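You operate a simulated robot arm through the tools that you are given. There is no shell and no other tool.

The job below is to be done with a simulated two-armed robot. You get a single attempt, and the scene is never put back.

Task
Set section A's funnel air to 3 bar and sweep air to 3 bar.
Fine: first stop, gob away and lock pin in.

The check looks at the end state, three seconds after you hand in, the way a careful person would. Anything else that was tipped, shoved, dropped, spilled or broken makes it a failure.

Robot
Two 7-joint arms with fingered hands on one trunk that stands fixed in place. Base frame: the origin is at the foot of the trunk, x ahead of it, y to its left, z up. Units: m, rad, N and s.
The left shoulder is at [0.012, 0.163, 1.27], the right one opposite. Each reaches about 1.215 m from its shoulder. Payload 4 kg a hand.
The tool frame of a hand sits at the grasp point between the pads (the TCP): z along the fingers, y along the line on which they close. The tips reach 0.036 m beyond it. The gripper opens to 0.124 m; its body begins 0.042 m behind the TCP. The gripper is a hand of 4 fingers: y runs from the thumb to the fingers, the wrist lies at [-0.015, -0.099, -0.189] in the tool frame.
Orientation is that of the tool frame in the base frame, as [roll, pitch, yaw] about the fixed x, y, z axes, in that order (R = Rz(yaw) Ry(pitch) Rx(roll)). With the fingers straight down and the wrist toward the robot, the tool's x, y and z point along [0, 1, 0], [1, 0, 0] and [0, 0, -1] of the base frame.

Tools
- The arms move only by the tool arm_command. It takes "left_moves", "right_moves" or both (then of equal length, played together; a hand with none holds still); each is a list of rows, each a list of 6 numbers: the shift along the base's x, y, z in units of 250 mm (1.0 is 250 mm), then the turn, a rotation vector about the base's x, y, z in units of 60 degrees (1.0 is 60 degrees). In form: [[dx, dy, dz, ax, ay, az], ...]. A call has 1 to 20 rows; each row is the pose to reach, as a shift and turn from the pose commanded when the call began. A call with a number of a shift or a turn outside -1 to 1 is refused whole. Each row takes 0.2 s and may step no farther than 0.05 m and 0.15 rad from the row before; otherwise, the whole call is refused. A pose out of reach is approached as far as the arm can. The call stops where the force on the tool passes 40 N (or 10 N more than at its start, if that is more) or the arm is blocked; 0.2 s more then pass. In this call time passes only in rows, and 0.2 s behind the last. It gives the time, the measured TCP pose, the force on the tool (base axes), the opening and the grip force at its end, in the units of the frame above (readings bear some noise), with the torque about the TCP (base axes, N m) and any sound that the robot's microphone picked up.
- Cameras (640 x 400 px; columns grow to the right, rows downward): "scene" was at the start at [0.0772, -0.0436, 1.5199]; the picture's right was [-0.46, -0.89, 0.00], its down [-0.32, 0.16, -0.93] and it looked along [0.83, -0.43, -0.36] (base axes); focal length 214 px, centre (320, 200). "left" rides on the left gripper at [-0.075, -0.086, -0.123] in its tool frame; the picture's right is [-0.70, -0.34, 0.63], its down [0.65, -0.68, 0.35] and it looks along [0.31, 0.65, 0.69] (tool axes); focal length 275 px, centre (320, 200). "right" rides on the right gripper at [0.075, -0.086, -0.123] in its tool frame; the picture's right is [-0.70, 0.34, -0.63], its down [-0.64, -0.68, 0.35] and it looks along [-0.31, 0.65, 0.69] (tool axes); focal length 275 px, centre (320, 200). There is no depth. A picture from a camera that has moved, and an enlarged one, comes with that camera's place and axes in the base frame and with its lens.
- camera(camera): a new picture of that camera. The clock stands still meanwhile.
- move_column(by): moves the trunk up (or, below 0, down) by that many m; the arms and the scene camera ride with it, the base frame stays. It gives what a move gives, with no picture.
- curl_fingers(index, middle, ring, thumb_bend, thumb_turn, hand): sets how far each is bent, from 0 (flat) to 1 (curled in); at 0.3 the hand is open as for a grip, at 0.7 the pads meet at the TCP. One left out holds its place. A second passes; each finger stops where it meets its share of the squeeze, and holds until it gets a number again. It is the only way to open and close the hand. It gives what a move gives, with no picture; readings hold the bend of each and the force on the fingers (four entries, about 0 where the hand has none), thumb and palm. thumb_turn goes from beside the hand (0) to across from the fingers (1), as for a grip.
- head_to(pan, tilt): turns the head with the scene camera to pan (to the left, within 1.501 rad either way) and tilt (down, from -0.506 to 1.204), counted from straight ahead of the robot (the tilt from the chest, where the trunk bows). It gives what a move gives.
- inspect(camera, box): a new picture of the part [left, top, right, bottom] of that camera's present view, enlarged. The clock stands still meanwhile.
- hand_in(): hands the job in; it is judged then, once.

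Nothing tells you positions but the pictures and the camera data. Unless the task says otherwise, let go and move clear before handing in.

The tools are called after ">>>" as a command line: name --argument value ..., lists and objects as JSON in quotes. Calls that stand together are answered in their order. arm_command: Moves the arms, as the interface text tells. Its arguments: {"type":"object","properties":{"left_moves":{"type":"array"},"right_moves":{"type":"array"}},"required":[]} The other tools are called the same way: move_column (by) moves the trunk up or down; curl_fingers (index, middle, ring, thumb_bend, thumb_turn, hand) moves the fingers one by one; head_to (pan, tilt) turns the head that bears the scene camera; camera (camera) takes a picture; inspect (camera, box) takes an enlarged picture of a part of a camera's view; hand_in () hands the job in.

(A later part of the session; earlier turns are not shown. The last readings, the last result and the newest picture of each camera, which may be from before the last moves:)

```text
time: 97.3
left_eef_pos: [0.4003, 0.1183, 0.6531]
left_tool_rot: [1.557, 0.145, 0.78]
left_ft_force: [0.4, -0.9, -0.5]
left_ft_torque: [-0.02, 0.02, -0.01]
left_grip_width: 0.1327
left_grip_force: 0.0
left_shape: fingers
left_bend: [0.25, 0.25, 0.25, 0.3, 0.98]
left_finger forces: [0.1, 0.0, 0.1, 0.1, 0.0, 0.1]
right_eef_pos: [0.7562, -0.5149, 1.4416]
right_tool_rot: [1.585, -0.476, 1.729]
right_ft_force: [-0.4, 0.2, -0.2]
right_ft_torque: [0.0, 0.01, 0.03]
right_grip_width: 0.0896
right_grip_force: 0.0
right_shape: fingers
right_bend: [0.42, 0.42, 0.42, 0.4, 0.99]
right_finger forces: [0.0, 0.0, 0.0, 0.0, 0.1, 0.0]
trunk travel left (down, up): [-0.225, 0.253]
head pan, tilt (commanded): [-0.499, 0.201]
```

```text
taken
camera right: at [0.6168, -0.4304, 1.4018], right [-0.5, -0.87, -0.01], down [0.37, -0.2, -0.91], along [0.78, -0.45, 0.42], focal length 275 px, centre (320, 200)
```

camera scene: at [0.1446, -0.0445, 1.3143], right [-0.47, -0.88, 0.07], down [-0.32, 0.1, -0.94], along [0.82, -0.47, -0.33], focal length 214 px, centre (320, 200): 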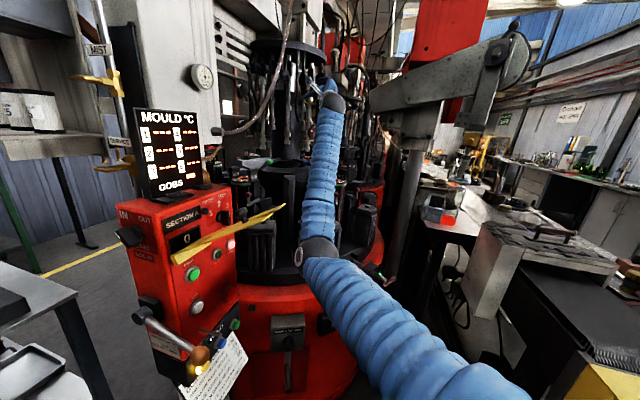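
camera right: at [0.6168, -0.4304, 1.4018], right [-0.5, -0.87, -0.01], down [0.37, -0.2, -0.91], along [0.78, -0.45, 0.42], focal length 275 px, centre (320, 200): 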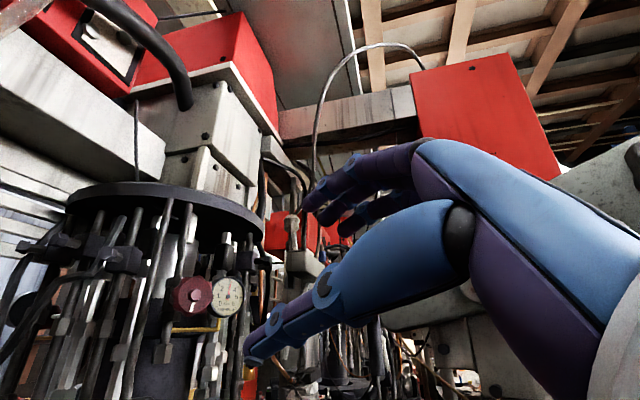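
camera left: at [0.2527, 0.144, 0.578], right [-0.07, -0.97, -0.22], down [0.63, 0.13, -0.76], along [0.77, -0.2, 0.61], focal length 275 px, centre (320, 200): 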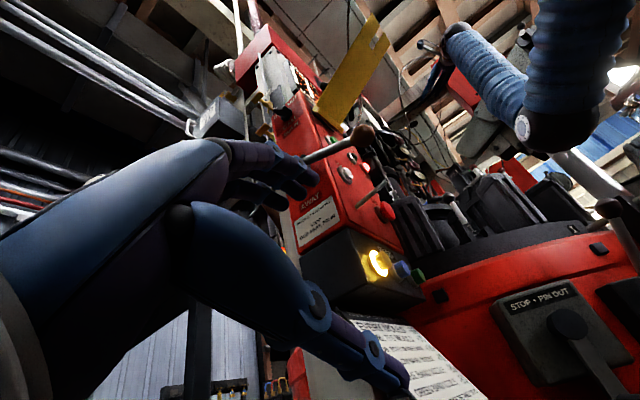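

>>> inspect --camera "right" --box '[205, 272, 250, 317]'

>>> inspect --camera "right" --box '[165, 267, 255, 327]'

```text
8.89 times, centred on (228, 294) of right
camera zoom: at [0.6168, -0.4304, 1.4018], right [-0.5, -0.87, -0.01], down [0.37, -0.2, -0.91], along [0.78, -0.45, 0.42], focal length 2447 px, centre (1142, -640)
```

zoom: 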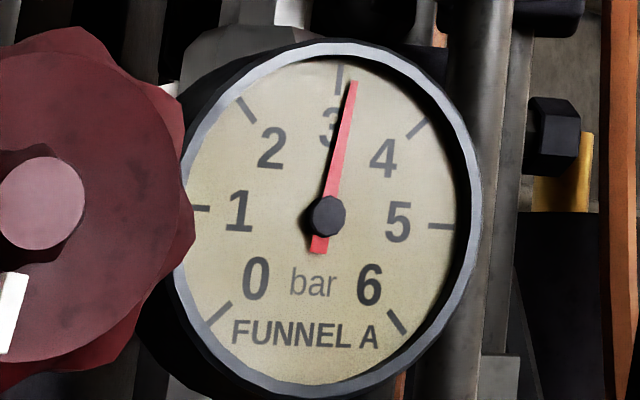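

```text
6.67 times, centred on (210, 297) of right
camera zoom: at [0.6168, -0.4304, 1.4018], right [-0.5, -0.87, -0.01], down [0.37, -0.2, -0.91], along [0.78, -0.45, 0.42], focal length 1835 px, centre (1053, -447)
```

zoom: 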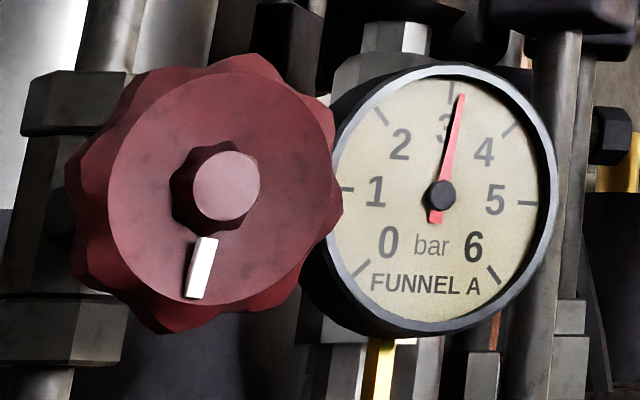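

Now just past 3. I'll zoom tighter for an accurate reading.

>>> inspect --camera "right" --box '[213, 276, 243, 312]'

>>> camera --camera "scene"

```text
11.11 times, centred on (228, 294) of right
camera zoom: at [0.6168, -0.4304, 1.4018], right [-0.5, -0.87, -0.01], down [0.37, -0.2, -0.91], along [0.78, -0.45, 0.42], focal length 3059 px, centre (1342, -844)
```

zoom: 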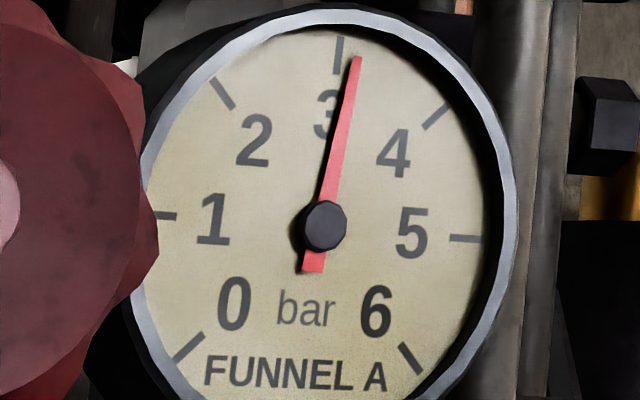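

```text
taken
camera scene: at [0.1441, -0.0449, 1.3144], right [-0.47, -0.88, 0.07], down [-0.32, 0.1, -0.94], along [0.82, -0.47, -0.33], focal length 214 px, centre (320, 200)
```

scene: 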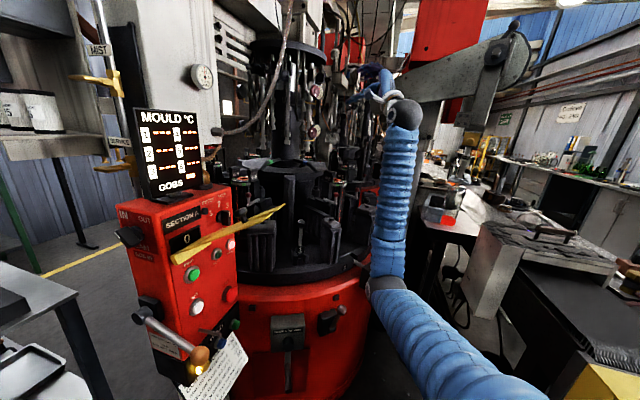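

The funnel gauge reads about 3.1. I'll re-grip and trim it back clockwise by about 6°.

>>> arm_command --right_moves '[[0.15, 0.027, 0, 0, 0, 0], [0.3, 0.054, 0, 0, 0, 0], [0.45, 0.08, 0, 0, 0, 0], [0.6, 0.107, 0, 0, 0, 0], [0.72, 0.128, 0, 0, 0, 0], [0.83, 0.148, 0, 0, 0, 0], [0.908, 0.162, 0, 0, 0, 0]]'

>>> curl_fingers --hand "right" --index 0.54 --middle 0.54 --ring 0.56 --thumb_bend 0.5

>>> curl_fingers --hand "right" --index 0.7 --middle 0.7 --ring 0.7 --thumb_bend 0.6

>>> arm_command --right_moves '[[0, 0, 0, 0.0535, 0.0093, 0], [0, 0, 0, 0.107, 0.0187, 0]]'

>>> curl_fingers --hand "right" --index 0.42 --middle 0.42 --ring 0.42 --thumb_bend 0.4

>>> arm_command --right_moves '[[-0.12, -0.021, 0, 0, 0, 0], [-0.27, -0.047, 0, 0, 0, 0], [-0.42, -0.073, 0, 0, 0, 0], [-0.58, -0.1, 0, 0, 0, 0], [-0.74, -0.128, 0, 0, 0, 0], [-0.9, -0.156, 0, 0, 0, 0]]'

>>> camera --camera "right"

```text
time: 98.9
left_eef_pos: [0.3996, 0.1191, 0.6535]
left_tool_rot: [1.557, 0.144, 0.779]
left_ft_force: [-0.1, -0.5, 0.0]
left_ft_torque: [-0.02, -0.02, 0.01]
left_grip_width: 0.1326
left_grip_force: 0.2
left_shape: fingers
left_bend: [0.25, 0.25, 0.25, 0.3, 0.98]
left_finger forces: [0.0, 0.1, 0.0, 0.0, 0.0, 0.1]
right_eef_pos: [0.9851, -0.4736, 1.4411]
right_tool_rot: [1.584, -0.474, 1.729]
right_ft_force: [0.2, 0.2, -0.6]
right_ft_torque: [0.03, 0.01, 0.0]
right_grip_width: 0.0899
right_grip_force: 0.0
right_shape: fingers
right_bend: [0.42, 0.42, 0.42, 0.4, 0.99]
right_finger forces: [0.1, 0.0, 0.0, 0.0, 0.0, 0.0]
trunk travel left (down, up): [-0.225, 0.253]
head pan, tilt (commanded): [-0.499, 0.201]
```

```text
time: 99.9
left_eef_pos: [0.4008, 0.1177, 0.6532]
left_tool_rot: [1.558, 0.143, 0.781]
left_ft_force: [-0.1, 0.2, -0.6]
left_ft_torque: [-0.04, 0.01, -0.01]
left_grip_width: 0.1328
left_grip_force: 0.1
left_shape: fingers
left_bend: [0.25, 0.25, 0.25, 0.3, 0.98]
left_finger forces: [0.0, 0.0, 0.0, 0.1, 0.1, 0.1]
right_eef_pos: [0.9846, -0.475, 1.4412]
right_tool_rot: [1.584, -0.475, 1.732]
right_ft_force: [-0.6, 0.7, -1.1]
right_ft_torque: [0.0, -0.02, 0.0]
right_grip_width: 0.0577
right_grip_force: 0.6
right_shape: fingers
right_bend: [0.54, 0.54, 0.56, 0.5, 1.0]
right_finger forces: [0.0, 0.0, 0.1, 0.0, 1.7, 0.0]
trunk travel left (down, up): [-0.225, 0.253]
head pan, tilt (commanded): [-0.499, 0.201]
```

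```text
time: 100.9
left_eef_pos: [0.401, 0.1189, 0.6534]
left_tool_rot: [1.558, 0.144, 0.78]
left_ft_force: [-0.4, -0.4, -0.2]
left_ft_torque: [-0.01, -0.01, 0.0]
left_grip_width: 0.1327
left_grip_force: 0.1
left_shape: fingers
left_bend: [0.25, 0.25, 0.25, 0.3, 0.98]
left_finger forces: [0.0, 0.0, 0.0, 0.0, 0.0, 0.1]
right_eef_pos: [0.9853, -0.4737, 1.4408]
right_tool_rot: [1.586, -0.473, 1.731]
right_ft_force: [1.3, 2.3, -4.2]
right_ft_torque: [0.04, 0.07, 0.02]
right_grip_width: 0.0456
right_grip_force: 20.0
right_shape: fingers
right_bend: [0.63, 0.64, 0.67, 0.54, 1.0]
right_finger forces: [7.2, 6.3, 2.5, 0.0, 22.4, 0.0]
trunk travel left (down, up): [-0.225, 0.253]
head pan, tilt (commanded): [-0.499, 0.201]
```

```text
time: 101.5
left_eef_pos: [0.4011, 0.1185, 0.6531]
left_tool_rot: [1.558, 0.147, 0.781]
left_ft_force: [-0.9, 0.2, 0.7]
left_ft_torque: [0.0, 0.02, -0.01]
left_grip_width: 0.1327
left_grip_force: 0.1
left_shape: fingers
left_bend: [0.25, 0.25, 0.25, 0.3, 0.98]
left_finger forces: [0.0, 0.1, 0.0, 0.0, 0.0, 0.0]
right_eef_pos: [0.9843, -0.4728, 1.4416]
right_tool_rot: [1.585, -0.59, 1.731]
right_ft_force: [4.2, 2.7, -3.6]
right_ft_torque: [-0.06, 0.0, -0.02]
right_grip_width: 0.0457
right_grip_force: 20.0
right_shape: fingers
right_bend: [0.63, 0.64, 0.68, 0.54, 1.0]
right_finger forces: [8.2, 7.3, 3.3, 0.0, 20.8, 0.0]
trunk travel left (down, up): [-0.225, 0.253]
head pan, tilt (commanded): [-0.499, 0.201]
```

```text
time: 102.5
left_eef_pos: [0.4013, 0.1191, 0.6525]
left_tool_rot: [1.558, 0.145, 0.78]
left_ft_force: [0.2, 1.0, -1.0]
left_ft_torque: [0.02, -0.02, 0.0]
left_grip_width: 0.133
left_grip_force: 0.0
left_shape: fingers
left_bend: [0.25, 0.25, 0.25, 0.3, 0.98]
left_finger forces: [0.0, 0.0, 0.0, 0.0, 0.0, 0.0]
right_eef_pos: [0.9845, -0.4739, 1.4407]
right_tool_rot: [1.586, -0.589, 1.73]
right_ft_force: [0.9, 0.8, -0.3]
right_ft_torque: [-0.01, -0.03, 0.01]
right_grip_width: 0.0895
right_grip_force: 0.0
right_shape: fingers
right_bend: [0.42, 0.42, 0.42, 0.4, 0.99]
right_finger forces: [0.0, 0.0, 0.0, 0.1, 0.1, 0.1]
trunk travel left (down, up): [-0.225, 0.253]
head pan, tilt (commanded): [-0.499, 0.201]
```

```text
time: 103.9
left_eef_pos: [0.4004, 0.1191, 0.6535]
left_tool_rot: [1.557, 0.143, 0.78]
left_ft_force: [0.1, 0.4, -0.1]
left_ft_torque: [-0.02, 0.04, 0.02]
left_grip_width: 0.1325
left_grip_force: 0.0
left_shape: fingers
left_bend: [0.25, 0.25, 0.25, 0.3, 0.98]
left_finger forces: [0.0, 0.1, 0.0, 0.0, 0.1, 0.0]
right_eef_pos: [0.7596, -0.5108, 1.4425]
right_tool_rot: [1.585, -0.588, 1.733]
right_ft_force: [0.3, 0.2, 0.2]
right_ft_torque: [0.01, -0.02, -0.03]
right_grip_width: 0.0896
right_grip_force: 0.0
right_shape: fingers
right_bend: [0.42, 0.42, 0.42, 0.4, 0.99]
right_finger forces: [0.0, 0.0, 0.0, 0.0, 0.0, 0.1]
trunk travel left (down, up): [-0.225, 0.253]
head pan, tilt (commanded): [-0.499, 0.201]
```

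```text
taken
camera right: at [0.6199, -0.4237, 1.4149], right [-0.5, -0.86, -0.1], down [0.36, -0.1, -0.93], along [0.79, -0.5, 0.36], focal length 275 px, centre (320, 200)
```

right: 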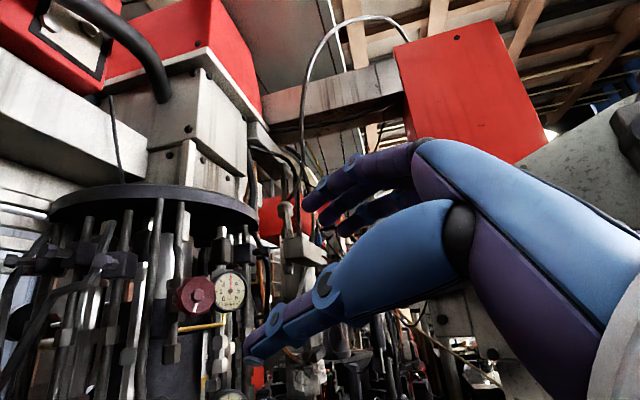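

>>> inspect --camera "right" --box '[213, 270, 248, 312]'

>>> inspect --camera "right" --box '[170, 265, 250, 320]'

```text
9.52 times, centred on (230, 291) of right
camera zoom: at [0.6199, -0.4237, 1.4149], right [-0.5, -0.86, -0.1], down [0.36, -0.1, -0.93], along [0.79, -0.5, 0.36], focal length 2622 px, centre (1172, -667)
```

zoom: 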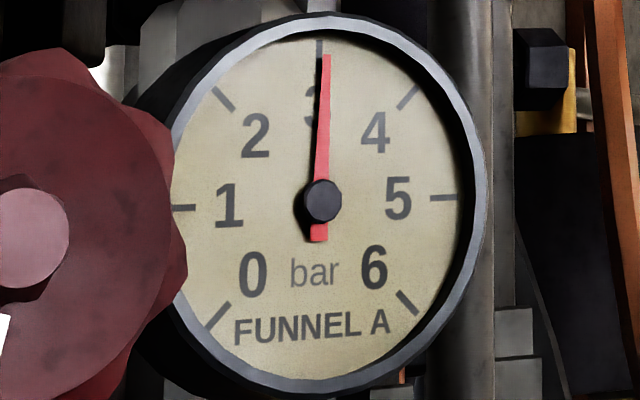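

```text
7.27 times, centred on (210, 292) of right
camera zoom: at [0.6199, -0.4237, 1.4149], right [-0.5, -0.86, -0.1], down [0.36, -0.1, -0.93], along [0.79, -0.5, 0.36], focal length 2002 px, centre (1120, -473)
```

zoom: 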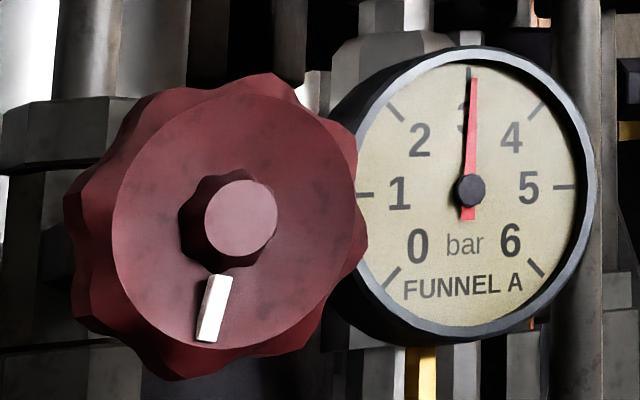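

FUNNEL A now reads 3.0 bar. Next SWEEP A (about 1.0): I'll lower the hand to its height with the roll at about 85°, to stay clear of the moulds, and watch the elbow.

>>> arm_command --right_moves '[[-0.017, -0.003, -0.092, 0.12, 0.021, 0], [-0.034, -0.006, -0.183, 0.239, 0.042, 0], [-0.05, -0.009, -0.275, 0.359, 0.063, 0], [-0.067, -0.011, -0.367, 0.478, 0.083, 0], [-0.084, -0.014, -0.459, 0.598, 0.104, 0], [-0.101, -0.017, -0.55, 0.717, 0.125, 0], [-0.118, -0.02, -0.642, 0.837, 0.146, 0]]'

>>> camera --camera "scene"

>>> camera --camera "right"

```text
time: 105.5
left_eef_pos: [0.4002, 0.1181, 0.6534]
left_tool_rot: [1.557, 0.146, 0.779]
left_ft_force: [0.1, -0.6, -0.1]
left_ft_torque: [-0.01, 0.01, 0.02]
left_grip_width: 0.1327
left_grip_force: 0.1
left_shape: fingers
left_bend: [0.25, 0.25, 0.25, 0.3, 0.98]
left_finger forces: [0.0, 0.1, 0.1, 0.0, 0.0, 0.0]
right_eef_pos: [0.7298, -0.5161, 1.2807]
right_tool_rot: [1.695, -1.481, 1.626]
right_ft_force: [1.0, -0.2, -0.1]
right_ft_torque: [0.02, 0.01, -0.01]
right_grip_width: 0.0897
right_grip_force: 0.1
right_shape: fingers
right_bend: [0.42, 0.42, 0.42, 0.4, 0.99]
right_finger forces: [0.0, 0.0, 0.0, 0.0, 0.1, 0.0]
trunk travel left (down, up): [-0.225, 0.253]
head pan, tilt (commanded): [-0.499, 0.201]
```

```text
taken
camera scene: at [0.1445, -0.0443, 1.3143], right [-0.47, -0.88, 0.07], down [-0.32, 0.1, -0.94], along [0.82, -0.47, -0.33], focal length 214 px, centre (320, 200)
```

scene: 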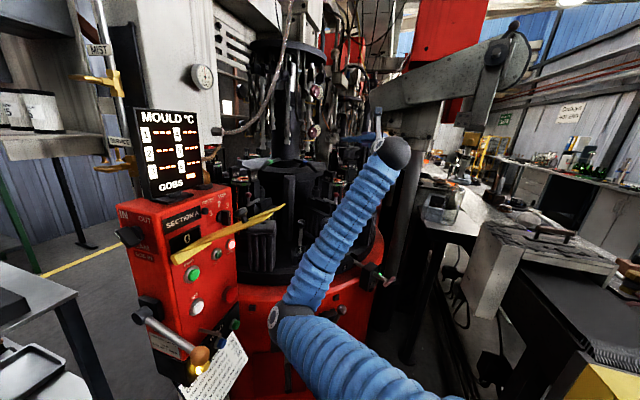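

```text
taken
camera right: at [0.5935, -0.4474, 1.3507], right [-0.56, -0.51, -0.66], down [0.22, 0.67, -0.71], along [0.8, -0.54, -0.26], focal length 275 px, centre (320, 200)
```

right: 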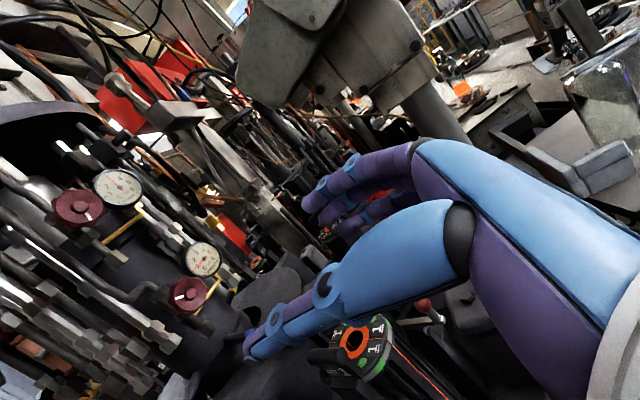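

With roll at 85° the elbow would swing too near the box front, so I'll use smaller strokes between about 62° and 30° of roll. Rotating back to 62° and moving to pre-grasp at the sweep knob.

>>> arm_command --right_moves '[[0.02, 0.003, 0.0, -0.126, -0.022, 0], [0.06, 0.01, 0.002, -0.252, -0.044, 0], [0.2, 0.034, 0.004, -0.378, -0.066, 0], [0.34, 0.058, 0.005, -0.378, -0.066, 0], [0.48, 0.08, 0.005, -0.378, -0.066, 0], [0.64, 0.1, 0.005, -0.378, -0.066, 0]]'

>>> camera --camera "scene"

>>> camera --camera "right"

```text
time: 106.9
left_eef_pos: [0.402, 0.1188, 0.6543]
left_tool_rot: [1.558, 0.145, 0.781]
left_ft_force: [-0.3, 0.1, 0.3]
left_ft_torque: [0.0, 0.0, -0.04]
left_grip_width: 0.1326
left_grip_force: 0.1
left_shape: fingers
left_bend: [0.25, 0.25, 0.25, 0.3, 0.98]
left_finger forces: [0.0, 0.0, 0.0, 0.0, 0.0, 0.0]
right_eef_pos: [0.8909, -0.4922, 1.2821]
right_tool_rot: [1.596, -1.077, 1.723]
right_ft_force: [-0.1, 0.0, -0.2]
right_ft_torque: [0.0, 0.01, 0.0]
right_grip_width: 0.0894
right_grip_force: 0.0
right_shape: fingers
right_bend: [0.42, 0.42, 0.42, 0.4, 0.99]
right_finger forces: [0.1, 0.1, 0.0, 0.0, 0.1, 0.0]
trunk travel left (down, up): [-0.225, 0.253]
head pan, tilt (commanded): [-0.499, 0.201]
```

```text
taken
camera scene: at [0.1448, -0.0444, 1.3143], right [-0.47, -0.88, 0.07], down [-0.32, 0.1, -0.94], along [0.82, -0.47, -0.33], focal length 214 px, centre (320, 200)
```

scene: 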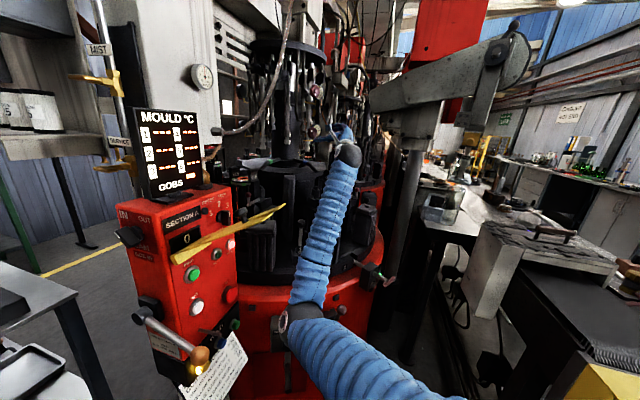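

```text
taken
camera right: at [0.7506, -0.4038, 1.3099], right [-0.52, -0.73, -0.44], down [0.28, 0.35, -0.9], along [0.81, -0.59, 0.02], focal length 275 px, centre (320, 200)
```

right: 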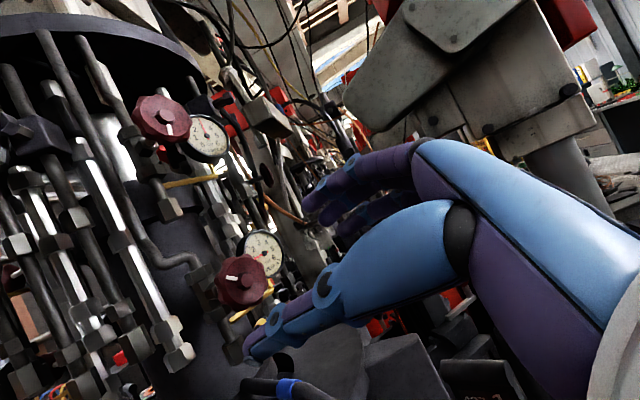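

Elbow is clear of box and flap, knob where predicted. Sliding in over the sweep knob and gripping.

>>> arm_command --right_moves '[[0.12, 0.022, 0, 0, 0, 0], [0.24, 0.045, 0, 0, 0, 0], [0.33, 0.062, 0, 0, 0, 0], [0.384, 0.072, 0, 0, 0, 0]]'

>>> camera --camera "scene"

>>> curl_fingers --hand "right" --index 0.54 --middle 0.54 --ring 0.56 --thumb_bend 0.5

>>> inspect --camera "right" --box '[210, 130, 390, 330]'

```text
time: 107.9
left_eef_pos: [0.4002, 0.1195, 0.6531]
left_tool_rot: [1.558, 0.145, 0.781]
left_ft_force: [-0.3, -0.5, -0.1]
left_ft_torque: [0.02, 0.03, 0.05]
left_grip_width: 0.1325
left_grip_force: 0.1
left_shape: fingers
left_bend: [0.25, 0.25, 0.25, 0.3, 0.98]
left_finger forces: [0.0, 0.0, 0.0, 0.0, 0.1, 0.1]
right_eef_pos: [0.9857, -0.4738, 1.2819]
right_tool_rot: [1.603, -1.076, 1.717]
right_ft_force: [-0.8, 0.6, -0.9]
right_ft_torque: [0.02, 0.03, 0.0]
right_grip_width: 0.0896
right_grip_force: 0.1
right_shape: fingers
right_bend: [0.42, 0.42, 0.42, 0.4, 0.99]
right_finger forces: [0.0, 0.1, 0.0, 0.1, 0.1, 0.1]
trunk travel left (down, up): [-0.225, 0.253]
head pan, tilt (commanded): [-0.499, 0.201]
```

```text
taken
camera scene: at [0.1447, -0.0445, 1.3143], right [-0.47, -0.88, 0.07], down [-0.32, 0.1, -0.94], along [0.82, -0.47, -0.33], focal length 214 px, centre (320, 200)
```

scene: 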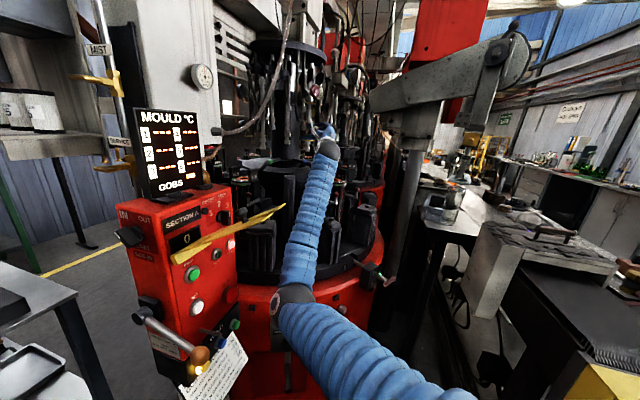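

```text
time: 108.9
left_eef_pos: [0.4001, 0.1199, 0.6532]
left_tool_rot: [1.558, 0.142, 0.781]
left_ft_force: [-1.1, -0.4, -0.3]
left_ft_torque: [-0.03, -0.03, 0.01]
left_grip_width: 0.1327
left_grip_force: 0.0
left_shape: fingers
left_bend: [0.25, 0.25, 0.25, 0.3, 0.98]
left_finger forces: [0.0, 0.1, 0.0, 0.0, 0.1, 0.1]
right_eef_pos: [0.9865, -0.4739, 1.2825]
right_tool_rot: [1.603, -1.077, 1.717]
right_ft_force: [0.7, 0.9, -1.4]
right_ft_torque: [-0.02, -0.01, 0.03]
right_grip_width: 0.057
right_grip_force: 0.2
right_shape: fingers
right_bend: [0.54, 0.54, 0.56, 0.5, 1.0]
right_finger forces: [0.1, 0.0, 0.1, 0.0, 1.2, 0.0]
trunk travel left (down, up): [-0.225, 0.253]
head pan, tilt (commanded): [-0.499, 0.201]
```

```text
2.00 times, centred on (300, 230) of right
camera zoom: at [0.8463, -0.3858, 1.3102], right [-0.52, -0.73, -0.44], down [0.28, 0.35, -0.9], along [0.81, -0.59, 0.02], focal length 551 px, centre (360, 140)
```

zoom: 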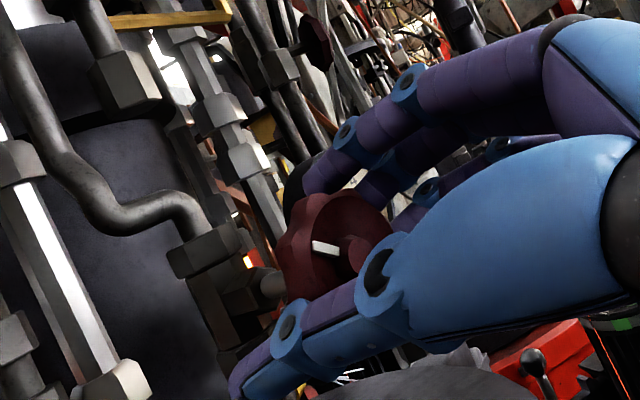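

Same grip geometry as before. Closing firmly and making the first 32° counter-clockwise stroke.

>>> curl_fingers --hand "right" --index 0.7 --middle 0.7 --ring 0.7 --thumb_bend 0.6

>>> arm_command --right_moves '[[0, 0, 0, -0.105, -0.0183, 0], [0, 0, 0, -0.21, -0.0367, 0], [0, 0, 0, -0.315, -0.055, 0], [0, 0, 0, -0.42, -0.0734, 0], [0, 0, 0, -0.525, -0.0917, 0]]'

>>> camera --camera "right"

>>> camera --camera "scene"

```text
time: 109.9
left_eef_pos: [0.4016, 0.1192, 0.6524]
left_tool_rot: [1.557, 0.146, 0.779]
left_ft_force: [1.3, -0.2, 0.2]
left_ft_torque: [0.0, 0.0, 0.02]
left_grip_width: 0.1329
left_grip_force: 0.0
left_shape: fingers
left_bend: [0.25, 0.25, 0.25, 0.3, 0.98]
left_finger forces: [0.0, 0.0, 0.1, 0.0, 0.0, 0.0]
right_eef_pos: [0.9859, -0.4733, 1.2828]
right_tool_rot: [1.6, -1.075, 1.719]
right_ft_force: [2.9, 4.0, -0.6]
right_ft_torque: [0.0, -0.09, -0.04]
right_grip_width: 0.0446
right_grip_force: 18.9
right_shape: fingers
right_bend: [0.63, 0.65, 0.67, 0.54, 1.0]
right_finger forces: [7.0, 6.3, 3.1, 0.1, 21.2, 0.1]
trunk travel left (down, up): [-0.225, 0.253]
head pan, tilt (commanded): [-0.499, 0.201]
```

```text
time: 111.1
left_eef_pos: [0.3998, 0.12, 0.6526]
left_tool_rot: [1.557, 0.147, 0.782]
left_ft_force: [-0.5, 0.2, 0.7]
left_ft_torque: [0.0, -0.01, -0.03]
left_grip_width: 0.1329
left_grip_force: 0.0
left_shape: fingers
left_bend: [0.25, 0.25, 0.25, 0.3, 0.98]
left_finger forces: [0.1, 0.0, 0.1, 0.0, 0.0, 0.0]
right_eef_pos: [0.9864, -0.4739, 1.282]
right_tool_rot: [1.585, -0.519, 1.731]
right_ft_force: [-0.5, 5.3, -6.6]
right_ft_torque: [0.12, -0.01, -0.03]
right_grip_width: 0.0444
right_grip_force: 19.0
right_shape: fingers
right_bend: [0.64, 0.65, 0.68, 0.54, 0.98]
right_finger forces: [5.7, 5.2, 3.0, 0.0, 23.4, 0.0]
trunk travel left (down, up): [-0.225, 0.253]
head pan, tilt (commanded): [-0.499, 0.201]
```

```text
taken
camera right: at [0.8475, -0.388, 1.2464], right [-0.5, -0.87, -0.04], down [0.37, -0.16, -0.92], along [0.79, -0.47, 0.4], focal length 275 px, centre (320, 200)
```

right: 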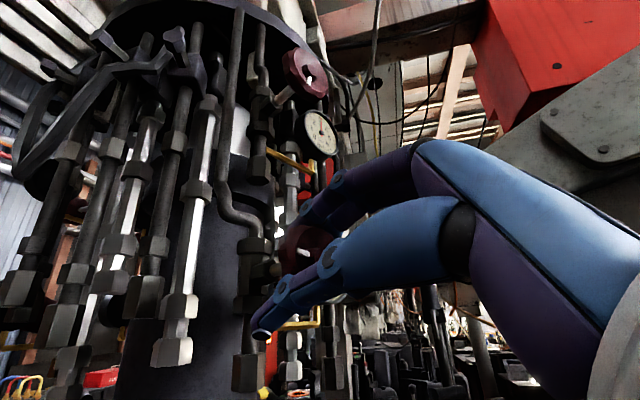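

```text
taken
camera scene: at [0.1451, -0.0443, 1.3142], right [-0.47, -0.88, 0.07], down [-0.32, 0.1, -0.94], along [0.82, -0.47, -0.33], focal length 214 px, centre (320, 200)
```

scene: 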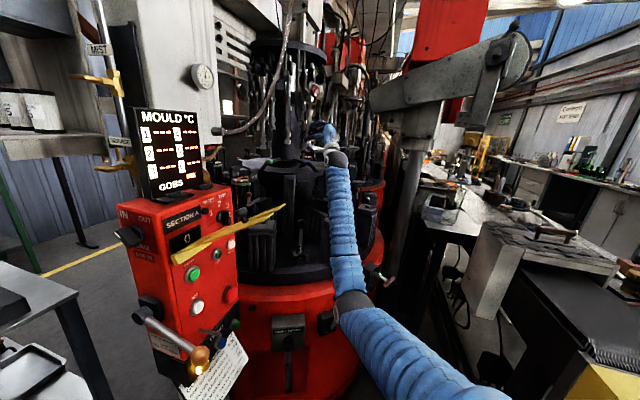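

First stroke done cleanly. I'll open, roll back in place, and repeat for the second stroke.

>>> curl_fingers --hand "right" --index 0.42 --middle 0.42 --ring 0.42 --thumb_bend 0.4

>>> arm_command --right_moves '[[0, 0, 0, 0.105, 0.0183, 0], [0, 0, 0, 0.21, 0.0367, 0], [0, 0, 0, 0.315, 0.055, 0], [0, 0, 0, 0.42, 0.0734, 0], [0, 0, 0, 0.525, 0.0917, 0]]'

>>> curl_fingers --hand "right" --index 0.54 --middle 0.54 --ring 0.56 --thumb_bend 0.5

>>> curl_fingers --hand "right" --index 0.7 --middle 0.7 --ring 0.7 --thumb_bend 0.6

>>> arm_command --right_moves '[[0, 0, 0, -0.105, -0.0183, 0], [0, 0, 0, -0.21, -0.0367, 0], [0, 0, 0, -0.315, -0.055, 0], [0, 0, 0, -0.42, -0.0734, 0], [0, 0, 0, -0.525, -0.0917, 0]]'

>>> curl_fingers --hand "right" --index 0.42 --middle 0.42 --ring 0.42 --thumb_bend 0.4

>>> camera --camera "right"

>>> inspect --camera "right" --box '[230, 180, 380, 340]'

```text
time: 112.1
left_eef_pos: [0.3999, 0.1183, 0.6529]
left_tool_rot: [1.558, 0.146, 0.782]
left_ft_force: [0.1, 0.0, 0.1]
left_ft_torque: [0.01, 0.0, -0.01]
left_grip_width: 0.1325
left_grip_force: 0.0
left_shape: fingers
left_bend: [0.25, 0.25, 0.25, 0.3, 0.98]
left_finger forces: [0.0, 0.0, 0.1, 0.0, 0.1, 0.1]
right_eef_pos: [0.9862, -0.4746, 1.2819]
right_tool_rot: [1.584, -0.517, 1.732]
right_ft_force: [-0.2, -0.3, 0.2]
right_ft_torque: [-0.03, 0.02, -0.01]
right_grip_width: 0.0898
right_grip_force: 0.0
right_shape: fingers
right_bend: [0.42, 0.42, 0.42, 0.4, 0.99]
right_finger forces: [0.1, 0.0, 0.0, 0.0, 0.1, 0.0]
trunk travel left (down, up): [-0.225, 0.253]
head pan, tilt (commanded): [-0.499, 0.201]
```

```text
time: 113.3
left_eef_pos: [0.4008, 0.1193, 0.6523]
left_tool_rot: [1.557, 0.143, 0.781]
left_ft_force: [-0.2, 0.2, -0.8]
left_ft_torque: [0.01, 0.01, -0.03]
left_grip_width: 0.1328
left_grip_force: 0.0
left_shape: fingers
left_bend: [0.25, 0.25, 0.25, 0.3, 0.98]
left_finger forces: [0.1, 0.0, 0.0, 0.1, 0.1, 0.0]
right_eef_pos: [0.9868, -0.4725, 1.2835]
right_tool_rot: [1.597, -1.079, 1.723]
right_ft_force: [0.2, 0.3, -0.5]
right_ft_torque: [-0.01, -0.04, 0.0]
right_grip_width: 0.0898
right_grip_force: 0.2
right_shape: fingers
right_bend: [0.42, 0.42, 0.42, 0.4, 0.99]
right_finger forces: [0.0, 0.0, 0.0, 0.0, 0.1, 0.0]
trunk travel left (down, up): [-0.225, 0.253]
head pan, tilt (commanded): [-0.499, 0.201]
```

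```text
time: 114.3
left_eef_pos: [0.4006, 0.1184, 0.6521]
left_tool_rot: [1.557, 0.145, 0.78]
left_ft_force: [-0.6, 0.7, 0.4]
left_ft_torque: [0.0, 0.0, 0.02]
left_grip_width: 0.1327
left_grip_force: 0.1
left_shape: fingers
left_bend: [0.25, 0.25, 0.25, 0.3, 0.98]
left_finger forces: [0.0, 0.1, 0.0, 0.0, 0.0, 0.1]
right_eef_pos: [0.9873, -0.4742, 1.2815]
right_tool_rot: [1.601, -1.077, 1.718]
right_ft_force: [-0.4, 1.4, 1.0]
right_ft_torque: [0.01, 0.0, 0.02]
right_grip_width: 0.0572
right_grip_force: 0.7
right_shape: fingers
right_bend: [0.54, 0.54, 0.56, 0.5, 1.0]
right_finger forces: [0.0, 0.0, 0.1, 0.1, 1.1, 0.0]
trunk travel left (down, up): [-0.225, 0.253]
head pan, tilt (commanded): [-0.499, 0.201]
```

```text
time: 115.3
left_eef_pos: [0.3998, 0.1191, 0.6527]
left_tool_rot: [1.557, 0.146, 0.781]
left_ft_force: [0.1, 0.1, 0.5]
left_ft_torque: [-0.01, -0.01, 0.03]
left_grip_width: 0.1329
left_grip_force: 0.1
left_shape: fingers
left_bend: [0.25, 0.25, 0.25, 0.3, 0.98]
left_finger forces: [0.0, 0.1, 0.0, 0.0, 0.0, 0.1]
right_eef_pos: [0.9871, -0.4724, 1.2806]
right_tool_rot: [1.601, -1.078, 1.719]
right_ft_force: [2.9, 3.3, -1.6]
right_ft_torque: [0.01, -0.02, -0.04]
right_grip_width: 0.0448
right_grip_force: 19.6
right_shape: fingers
right_bend: [0.63, 0.64, 0.67, 0.54, 1.0]
right_finger forces: [7.8, 6.4, 3.5, 0.0, 22.1, 0.1]
trunk travel left (down, up): [-0.225, 0.253]
head pan, tilt (commanded): [-0.499, 0.201]
```

```text
time: 116.5
left_eef_pos: [0.3996, 0.1197, 0.6525]
left_tool_rot: [1.558, 0.146, 0.783]
left_ft_force: [-0.3, -0.5, 0.1]
left_ft_torque: [-0.01, 0.01, 0.02]
left_grip_width: 0.1328
left_grip_force: 0.0
left_shape: fingers
left_bend: [0.25, 0.25, 0.25, 0.3, 0.98]
left_finger forces: [0.0, 0.0, 0.0, 0.1, 0.0, 0.0]
right_eef_pos: [0.9866, -0.4728, 1.2803]
right_tool_rot: [1.586, -0.516, 1.732]
right_ft_force: [2.1, 5.6, -6.1]
right_ft_torque: [0.08, 0.03, -0.01]
right_grip_width: 0.0443
right_grip_force: 19.1
right_shape: fingers
right_bend: [0.64, 0.65, 0.68, 0.54, 0.98]
right_finger forces: [6.2, 5.6, 3.7, 0.0, 22.7, 0.0]
trunk travel left (down, up): [-0.225, 0.253]
head pan, tilt (commanded): [-0.499, 0.201]
```

```text
time: 117.5
left_eef_pos: [0.3998, 0.1195, 0.6529]
left_tool_rot: [1.558, 0.144, 0.781]
left_ft_force: [-0.2, 0.5, 0.2]
left_ft_torque: [0.01, 0.0, 0.0]
left_grip_width: 0.1328
left_grip_force: 0.1
left_shape: fingers
left_bend: [0.25, 0.25, 0.25, 0.3, 0.98]
left_finger forces: [0.1, 0.0, 0.0, 0.1, 0.0, 0.0]
right_eef_pos: [0.985, -0.4749, 1.2832]
right_tool_rot: [1.585, -0.518, 1.729]
right_ft_force: [-0.5, -0.2, 0.8]
right_ft_torque: [0.0, -0.01, 0.01]
right_grip_width: 0.0896
right_grip_force: 0.1
right_shape: fingers
right_bend: [0.42, 0.42, 0.42, 0.4, 0.99]
right_finger forces: [0.1, 0.0, 0.0, 0.1, 0.1, 0.1]
trunk travel left (down, up): [-0.225, 0.253]
head pan, tilt (commanded): [-0.499, 0.201]
```

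```text
taken
camera right: at [0.8466, -0.3887, 1.2473], right [-0.5, -0.87, -0.05], down [0.37, -0.16, -0.92], along [0.79, -0.47, 0.4], focal length 275 px, centre (320, 200)
```

right: 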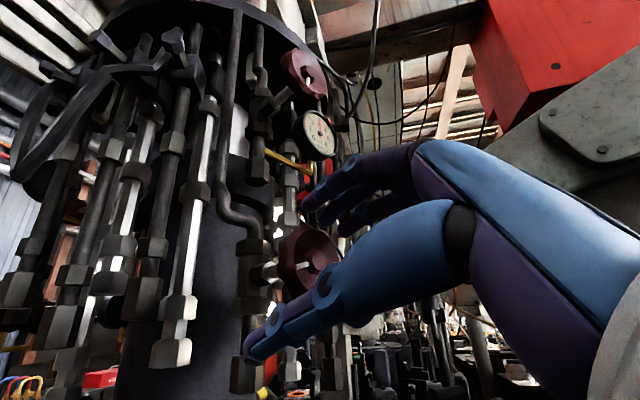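

```text
2.50 times, centred on (305, 260) of right
camera zoom: at [0.8466, -0.3887, 1.2473], right [-0.5, -0.87, -0.05], down [0.37, -0.16, -0.92], along [0.79, -0.47, 0.4], focal length 688 px, centre (358, 50)
```

zoom: 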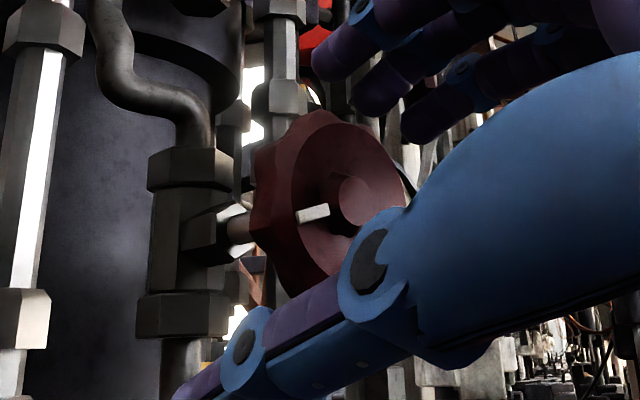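

Knob mark has advanced as expected (now pointing left). Strokes three and four.

>>> arm_command --right_moves '[[0, 0, 0, 0.105, 0.0183, 0], [0, 0, 0, 0.21, 0.0367, 0], [0, 0, 0, 0.315, 0.055, 0], [0, 0, 0, 0.42, 0.0734, 0], [0, 0, 0, 0.525, 0.0917, 0]]'

>>> curl_fingers --hand "right" --index 0.54 --middle 0.54 --ring 0.56 --thumb_bend 0.5

>>> curl_fingers --hand "right" --index 0.7 --middle 0.7 --ring 0.7 --thumb_bend 0.6

>>> arm_command --right_moves '[[0, 0, 0, -0.105, -0.0183, 0], [0, 0, 0, -0.21, -0.0367, 0], [0, 0, 0, -0.315, -0.055, 0], [0, 0, 0, -0.42, -0.0734, 0], [0, 0, 0, -0.525, -0.0917, 0]]'

>>> curl_fingers --hand "right" --index 0.42 --middle 0.42 --ring 0.42 --thumb_bend 0.4

>>> arm_command --right_moves '[[-0.12, -0.021, 0, 0.02, 0.003, 0], [-0.27, -0.047, 0, 0.06, 0.01, 0], [-0.42, -0.073, 0, 0.14, 0.024, 0], [-0.58, -0.1, 0, 0.22, 0.038, 0], [-0.74, -0.128, 0, 0.3, 0.052, 0], [-0.88, -0.153, 0, 0.35, 0.061, 0]]'

>>> camera --camera "right"

```text
time: 118.7
left_eef_pos: [0.3997, 0.1193, 0.6534]
left_tool_rot: [1.557, 0.145, 0.78]
left_ft_force: [-0.6, 0.0, -0.4]
left_ft_torque: [-0.02, 0.01, -0.01]
left_grip_width: 0.1327
left_grip_force: 0.1
left_shape: fingers
left_bend: [0.25, 0.25, 0.25, 0.3, 0.98]
left_finger forces: [0.1, 0.1, 0.0, 0.0, 0.0, 0.0]
right_eef_pos: [0.9855, -0.4742, 1.2833]
right_tool_rot: [1.599, -1.079, 1.721]
right_ft_force: [-1.0, 0.7, 0.0]
right_ft_torque: [-0.02, 0.01, -0.03]
right_grip_width: 0.0895
right_grip_force: 0.0
right_shape: fingers
right_bend: [0.42, 0.42, 0.42, 0.4, 0.99]
right_finger forces: [0.0, 0.1, 0.0, 0.1, 0.0, 0.1]
trunk travel left (down, up): [-0.225, 0.253]
head pan, tilt (commanded): [-0.499, 0.201]
```

```text
time: 119.7
left_eef_pos: [0.4001, 0.1192, 0.654]
left_tool_rot: [1.558, 0.144, 0.781]
left_ft_force: [0.4, -0.7, 0.2]
left_ft_torque: [0.02, -0.04, 0.01]
left_grip_width: 0.1329
left_grip_force: 0.1
left_shape: fingers
left_bend: [0.25, 0.25, 0.25, 0.3, 0.98]
left_finger forces: [0.0, 0.1, 0.0, 0.1, 0.0, 0.0]
right_eef_pos: [0.9869, -0.4728, 1.2827]
right_tool_rot: [1.598, -1.076, 1.721]
right_ft_force: [-0.4, 1.5, -1.4]
right_ft_torque: [-0.03, 0.03, 0.05]
right_grip_width: 0.0571
right_grip_force: 0.6
right_shape: fingers
right_bend: [0.54, 0.54, 0.56, 0.5, 1.0]
right_finger forces: [0.0, 0.1, 0.0, 0.0, 1.4, 0.0]
trunk travel left (down, up): [-0.225, 0.253]
head pan, tilt (commanded): [-0.499, 0.201]
```

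```text
time: 120.7
left_eef_pos: [0.4007, 0.118, 0.6528]
left_tool_rot: [1.558, 0.145, 0.782]
left_ft_force: [0.5, -0.5, 0.2]
left_ft_torque: [-0.02, 0.04, 0.0]
left_grip_width: 0.1325
left_grip_force: 0.1
left_shape: fingers
left_bend: [0.25, 0.25, 0.25, 0.3, 0.98]
left_finger forces: [0.0, 0.0, 0.0, 0.0, 0.0, 0.0]
right_eef_pos: [0.9875, -0.4733, 1.2826]
right_tool_rot: [1.6, -1.076, 1.718]
right_ft_force: [1.9, 3.7, -3.0]
right_ft_torque: [-0.05, -0.02, 0.04]
right_grip_width: 0.0452
right_grip_force: 20.0
right_shape: fingers
right_bend: [0.63, 0.64, 0.67, 0.54, 1.0]
right_finger forces: [7.5, 6.4, 3.0, 0.1, 22.5, 0.0]
trunk travel left (down, up): [-0.225, 0.253]
head pan, tilt (commanded): [-0.499, 0.201]
```

```text
time: 121.9
left_eef_pos: [0.3999, 0.1192, 0.6522]
left_tool_rot: [1.558, 0.144, 0.782]
left_ft_force: [-0.4, 0.1, -0.6]
left_ft_torque: [0.01, 0.04, -0.01]
left_grip_width: 0.1329
left_grip_force: 0.0
left_shape: fingers
left_bend: [0.25, 0.25, 0.25, 0.3, 0.98]
left_finger forces: [0.0, 0.1, 0.0, 0.0, 0.1, 0.1]
right_eef_pos: [0.9878, -0.4738, 1.2814]
right_tool_rot: [1.585, -0.518, 1.731]
right_ft_force: [-1.1, 3.7, -8.4]
right_ft_torque: [0.07, -0.01, 0.0]
right_grip_width: 0.0452
right_grip_force: 19.2
right_shape: fingers
right_bend: [0.64, 0.65, 0.69, 0.53, 0.99]
right_finger forces: [5.8, 5.1, 3.2, 0.0, 23.8, 0.0]
trunk travel left (down, up): [-0.225, 0.253]
head pan, tilt (commanded): [-0.499, 0.201]
```

```text
time: 122.9
left_eef_pos: [0.4006, 0.1192, 0.6533]
left_tool_rot: [1.557, 0.145, 0.778]
left_ft_force: [0.6, 0.3, -0.7]
left_ft_torque: [0.0, -0.02, 0.01]
left_grip_width: 0.1329
left_grip_force: 0.1
left_shape: fingers
left_bend: [0.25, 0.25, 0.25, 0.3, 0.98]
left_finger forces: [0.0, 0.0, 0.1, 0.0, 0.0, 0.0]
right_eef_pos: [0.9866, -0.474, 1.2819]
right_tool_rot: [1.585, -0.519, 1.73]
right_ft_force: [-0.4, -0.5, -0.3]
right_ft_torque: [0.0, 0.01, 0.01]
right_grip_width: 0.0896
right_grip_force: 0.0
right_shape: fingers
right_bend: [0.42, 0.42, 0.42, 0.4, 0.99]
right_finger forces: [0.1, 0.0, 0.0, 0.0, 0.0, 0.0]
trunk travel left (down, up): [-0.225, 0.253]
head pan, tilt (commanded): [-0.499, 0.201]
```

```text
time: 124.3
left_eef_pos: [0.4, 0.1184, 0.6534]
left_tool_rot: [1.557, 0.144, 0.782]
left_ft_force: [-0.1, 1.3, -0.9]
left_ft_torque: [0.01, 0.02, 0.01]
left_grip_width: 0.1326
left_grip_force: 0.1
left_shape: fingers
left_bend: [0.25, 0.25, 0.25, 0.3, 0.98]
left_finger forces: [0.0, 0.0, 0.0, 0.1, 0.1, 0.0]
right_eef_pos: [0.7646, -0.5124, 1.2815]
right_tool_rot: [1.59, -0.892, 1.731]
right_ft_force: [-0.4, -0.6, -0.5]
right_ft_torque: [0.0, -0.01, 0.01]
right_grip_width: 0.0895
right_grip_force: 0.1
right_shape: fingers
right_bend: [0.42, 0.42, 0.42, 0.4, 0.99]
right_finger forces: [0.0, 0.1, 0.0, 0.0, 0.1, 0.0]
trunk travel left (down, up): [-0.225, 0.253]
head pan, tilt (commanded): [-0.499, 0.201]
```

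```text
taken
camera right: at [0.6247, -0.4211, 1.2892], right [-0.51, -0.8, -0.32], down [0.31, 0.18, -0.93], along [0.8, -0.57, 0.15], focal length 275 px, centre (320, 200)
```

right: 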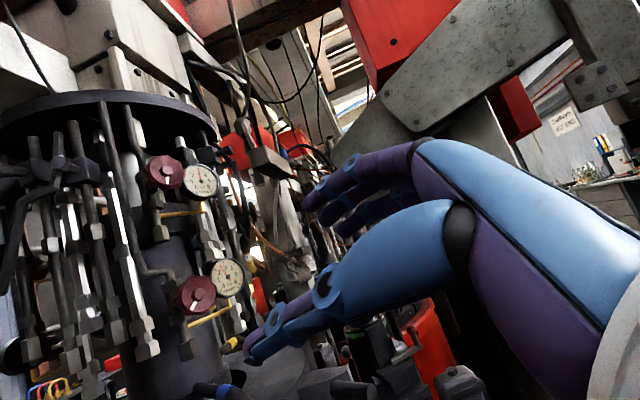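

>>> inspect --camera "right" --box '[208, 256, 248, 300]'

>>> inspect --camera "right" --box '[180, 162, 220, 202]'

>>> inspect --camera "right" --box '[140, 150, 250, 320]'

```text
9.09 times, centred on (228, 278) of right
camera zoom: at [0.6247, -0.4211, 1.2892], right [-0.51, -0.8, -0.32], down [0.31, 0.18, -0.93], along [0.8, -0.57, 0.15], focal length 2502 px, centre (1156, -509)
```

zoom: 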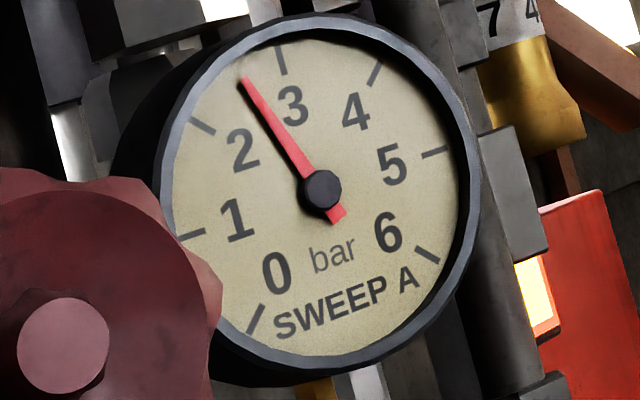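

```text
10.00 times, centred on (200, 182) of right
camera zoom: at [0.6247, -0.4211, 1.2892], right [-0.51, -0.8, -0.32], down [0.31, 0.18, -0.93], along [0.8, -0.57, 0.15], focal length 2753 px, centre (1520, 380)
```

zoom: 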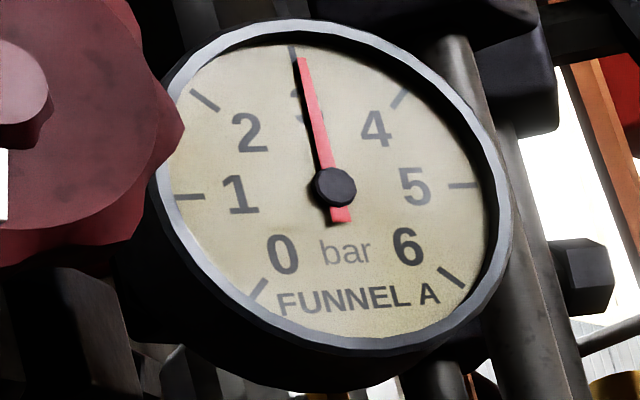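

```text
2.35 times, centred on (195, 235) of right
camera zoom: at [0.6247, -0.4211, 1.2892], right [-0.51, -0.8, -0.32], down [0.31, 0.18, -0.93], along [0.8, -0.57, 0.15], focal length 648 px, centre (614, 118)
```

zoom: 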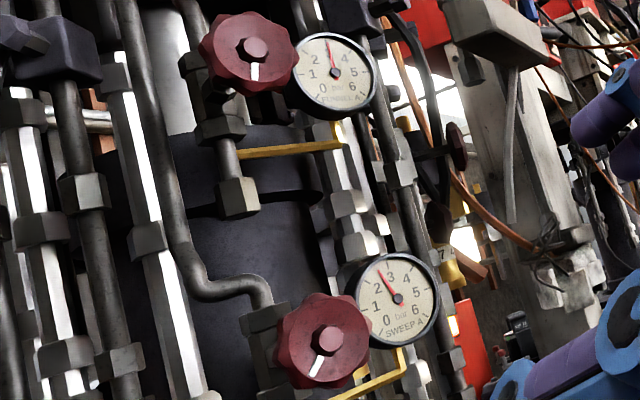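

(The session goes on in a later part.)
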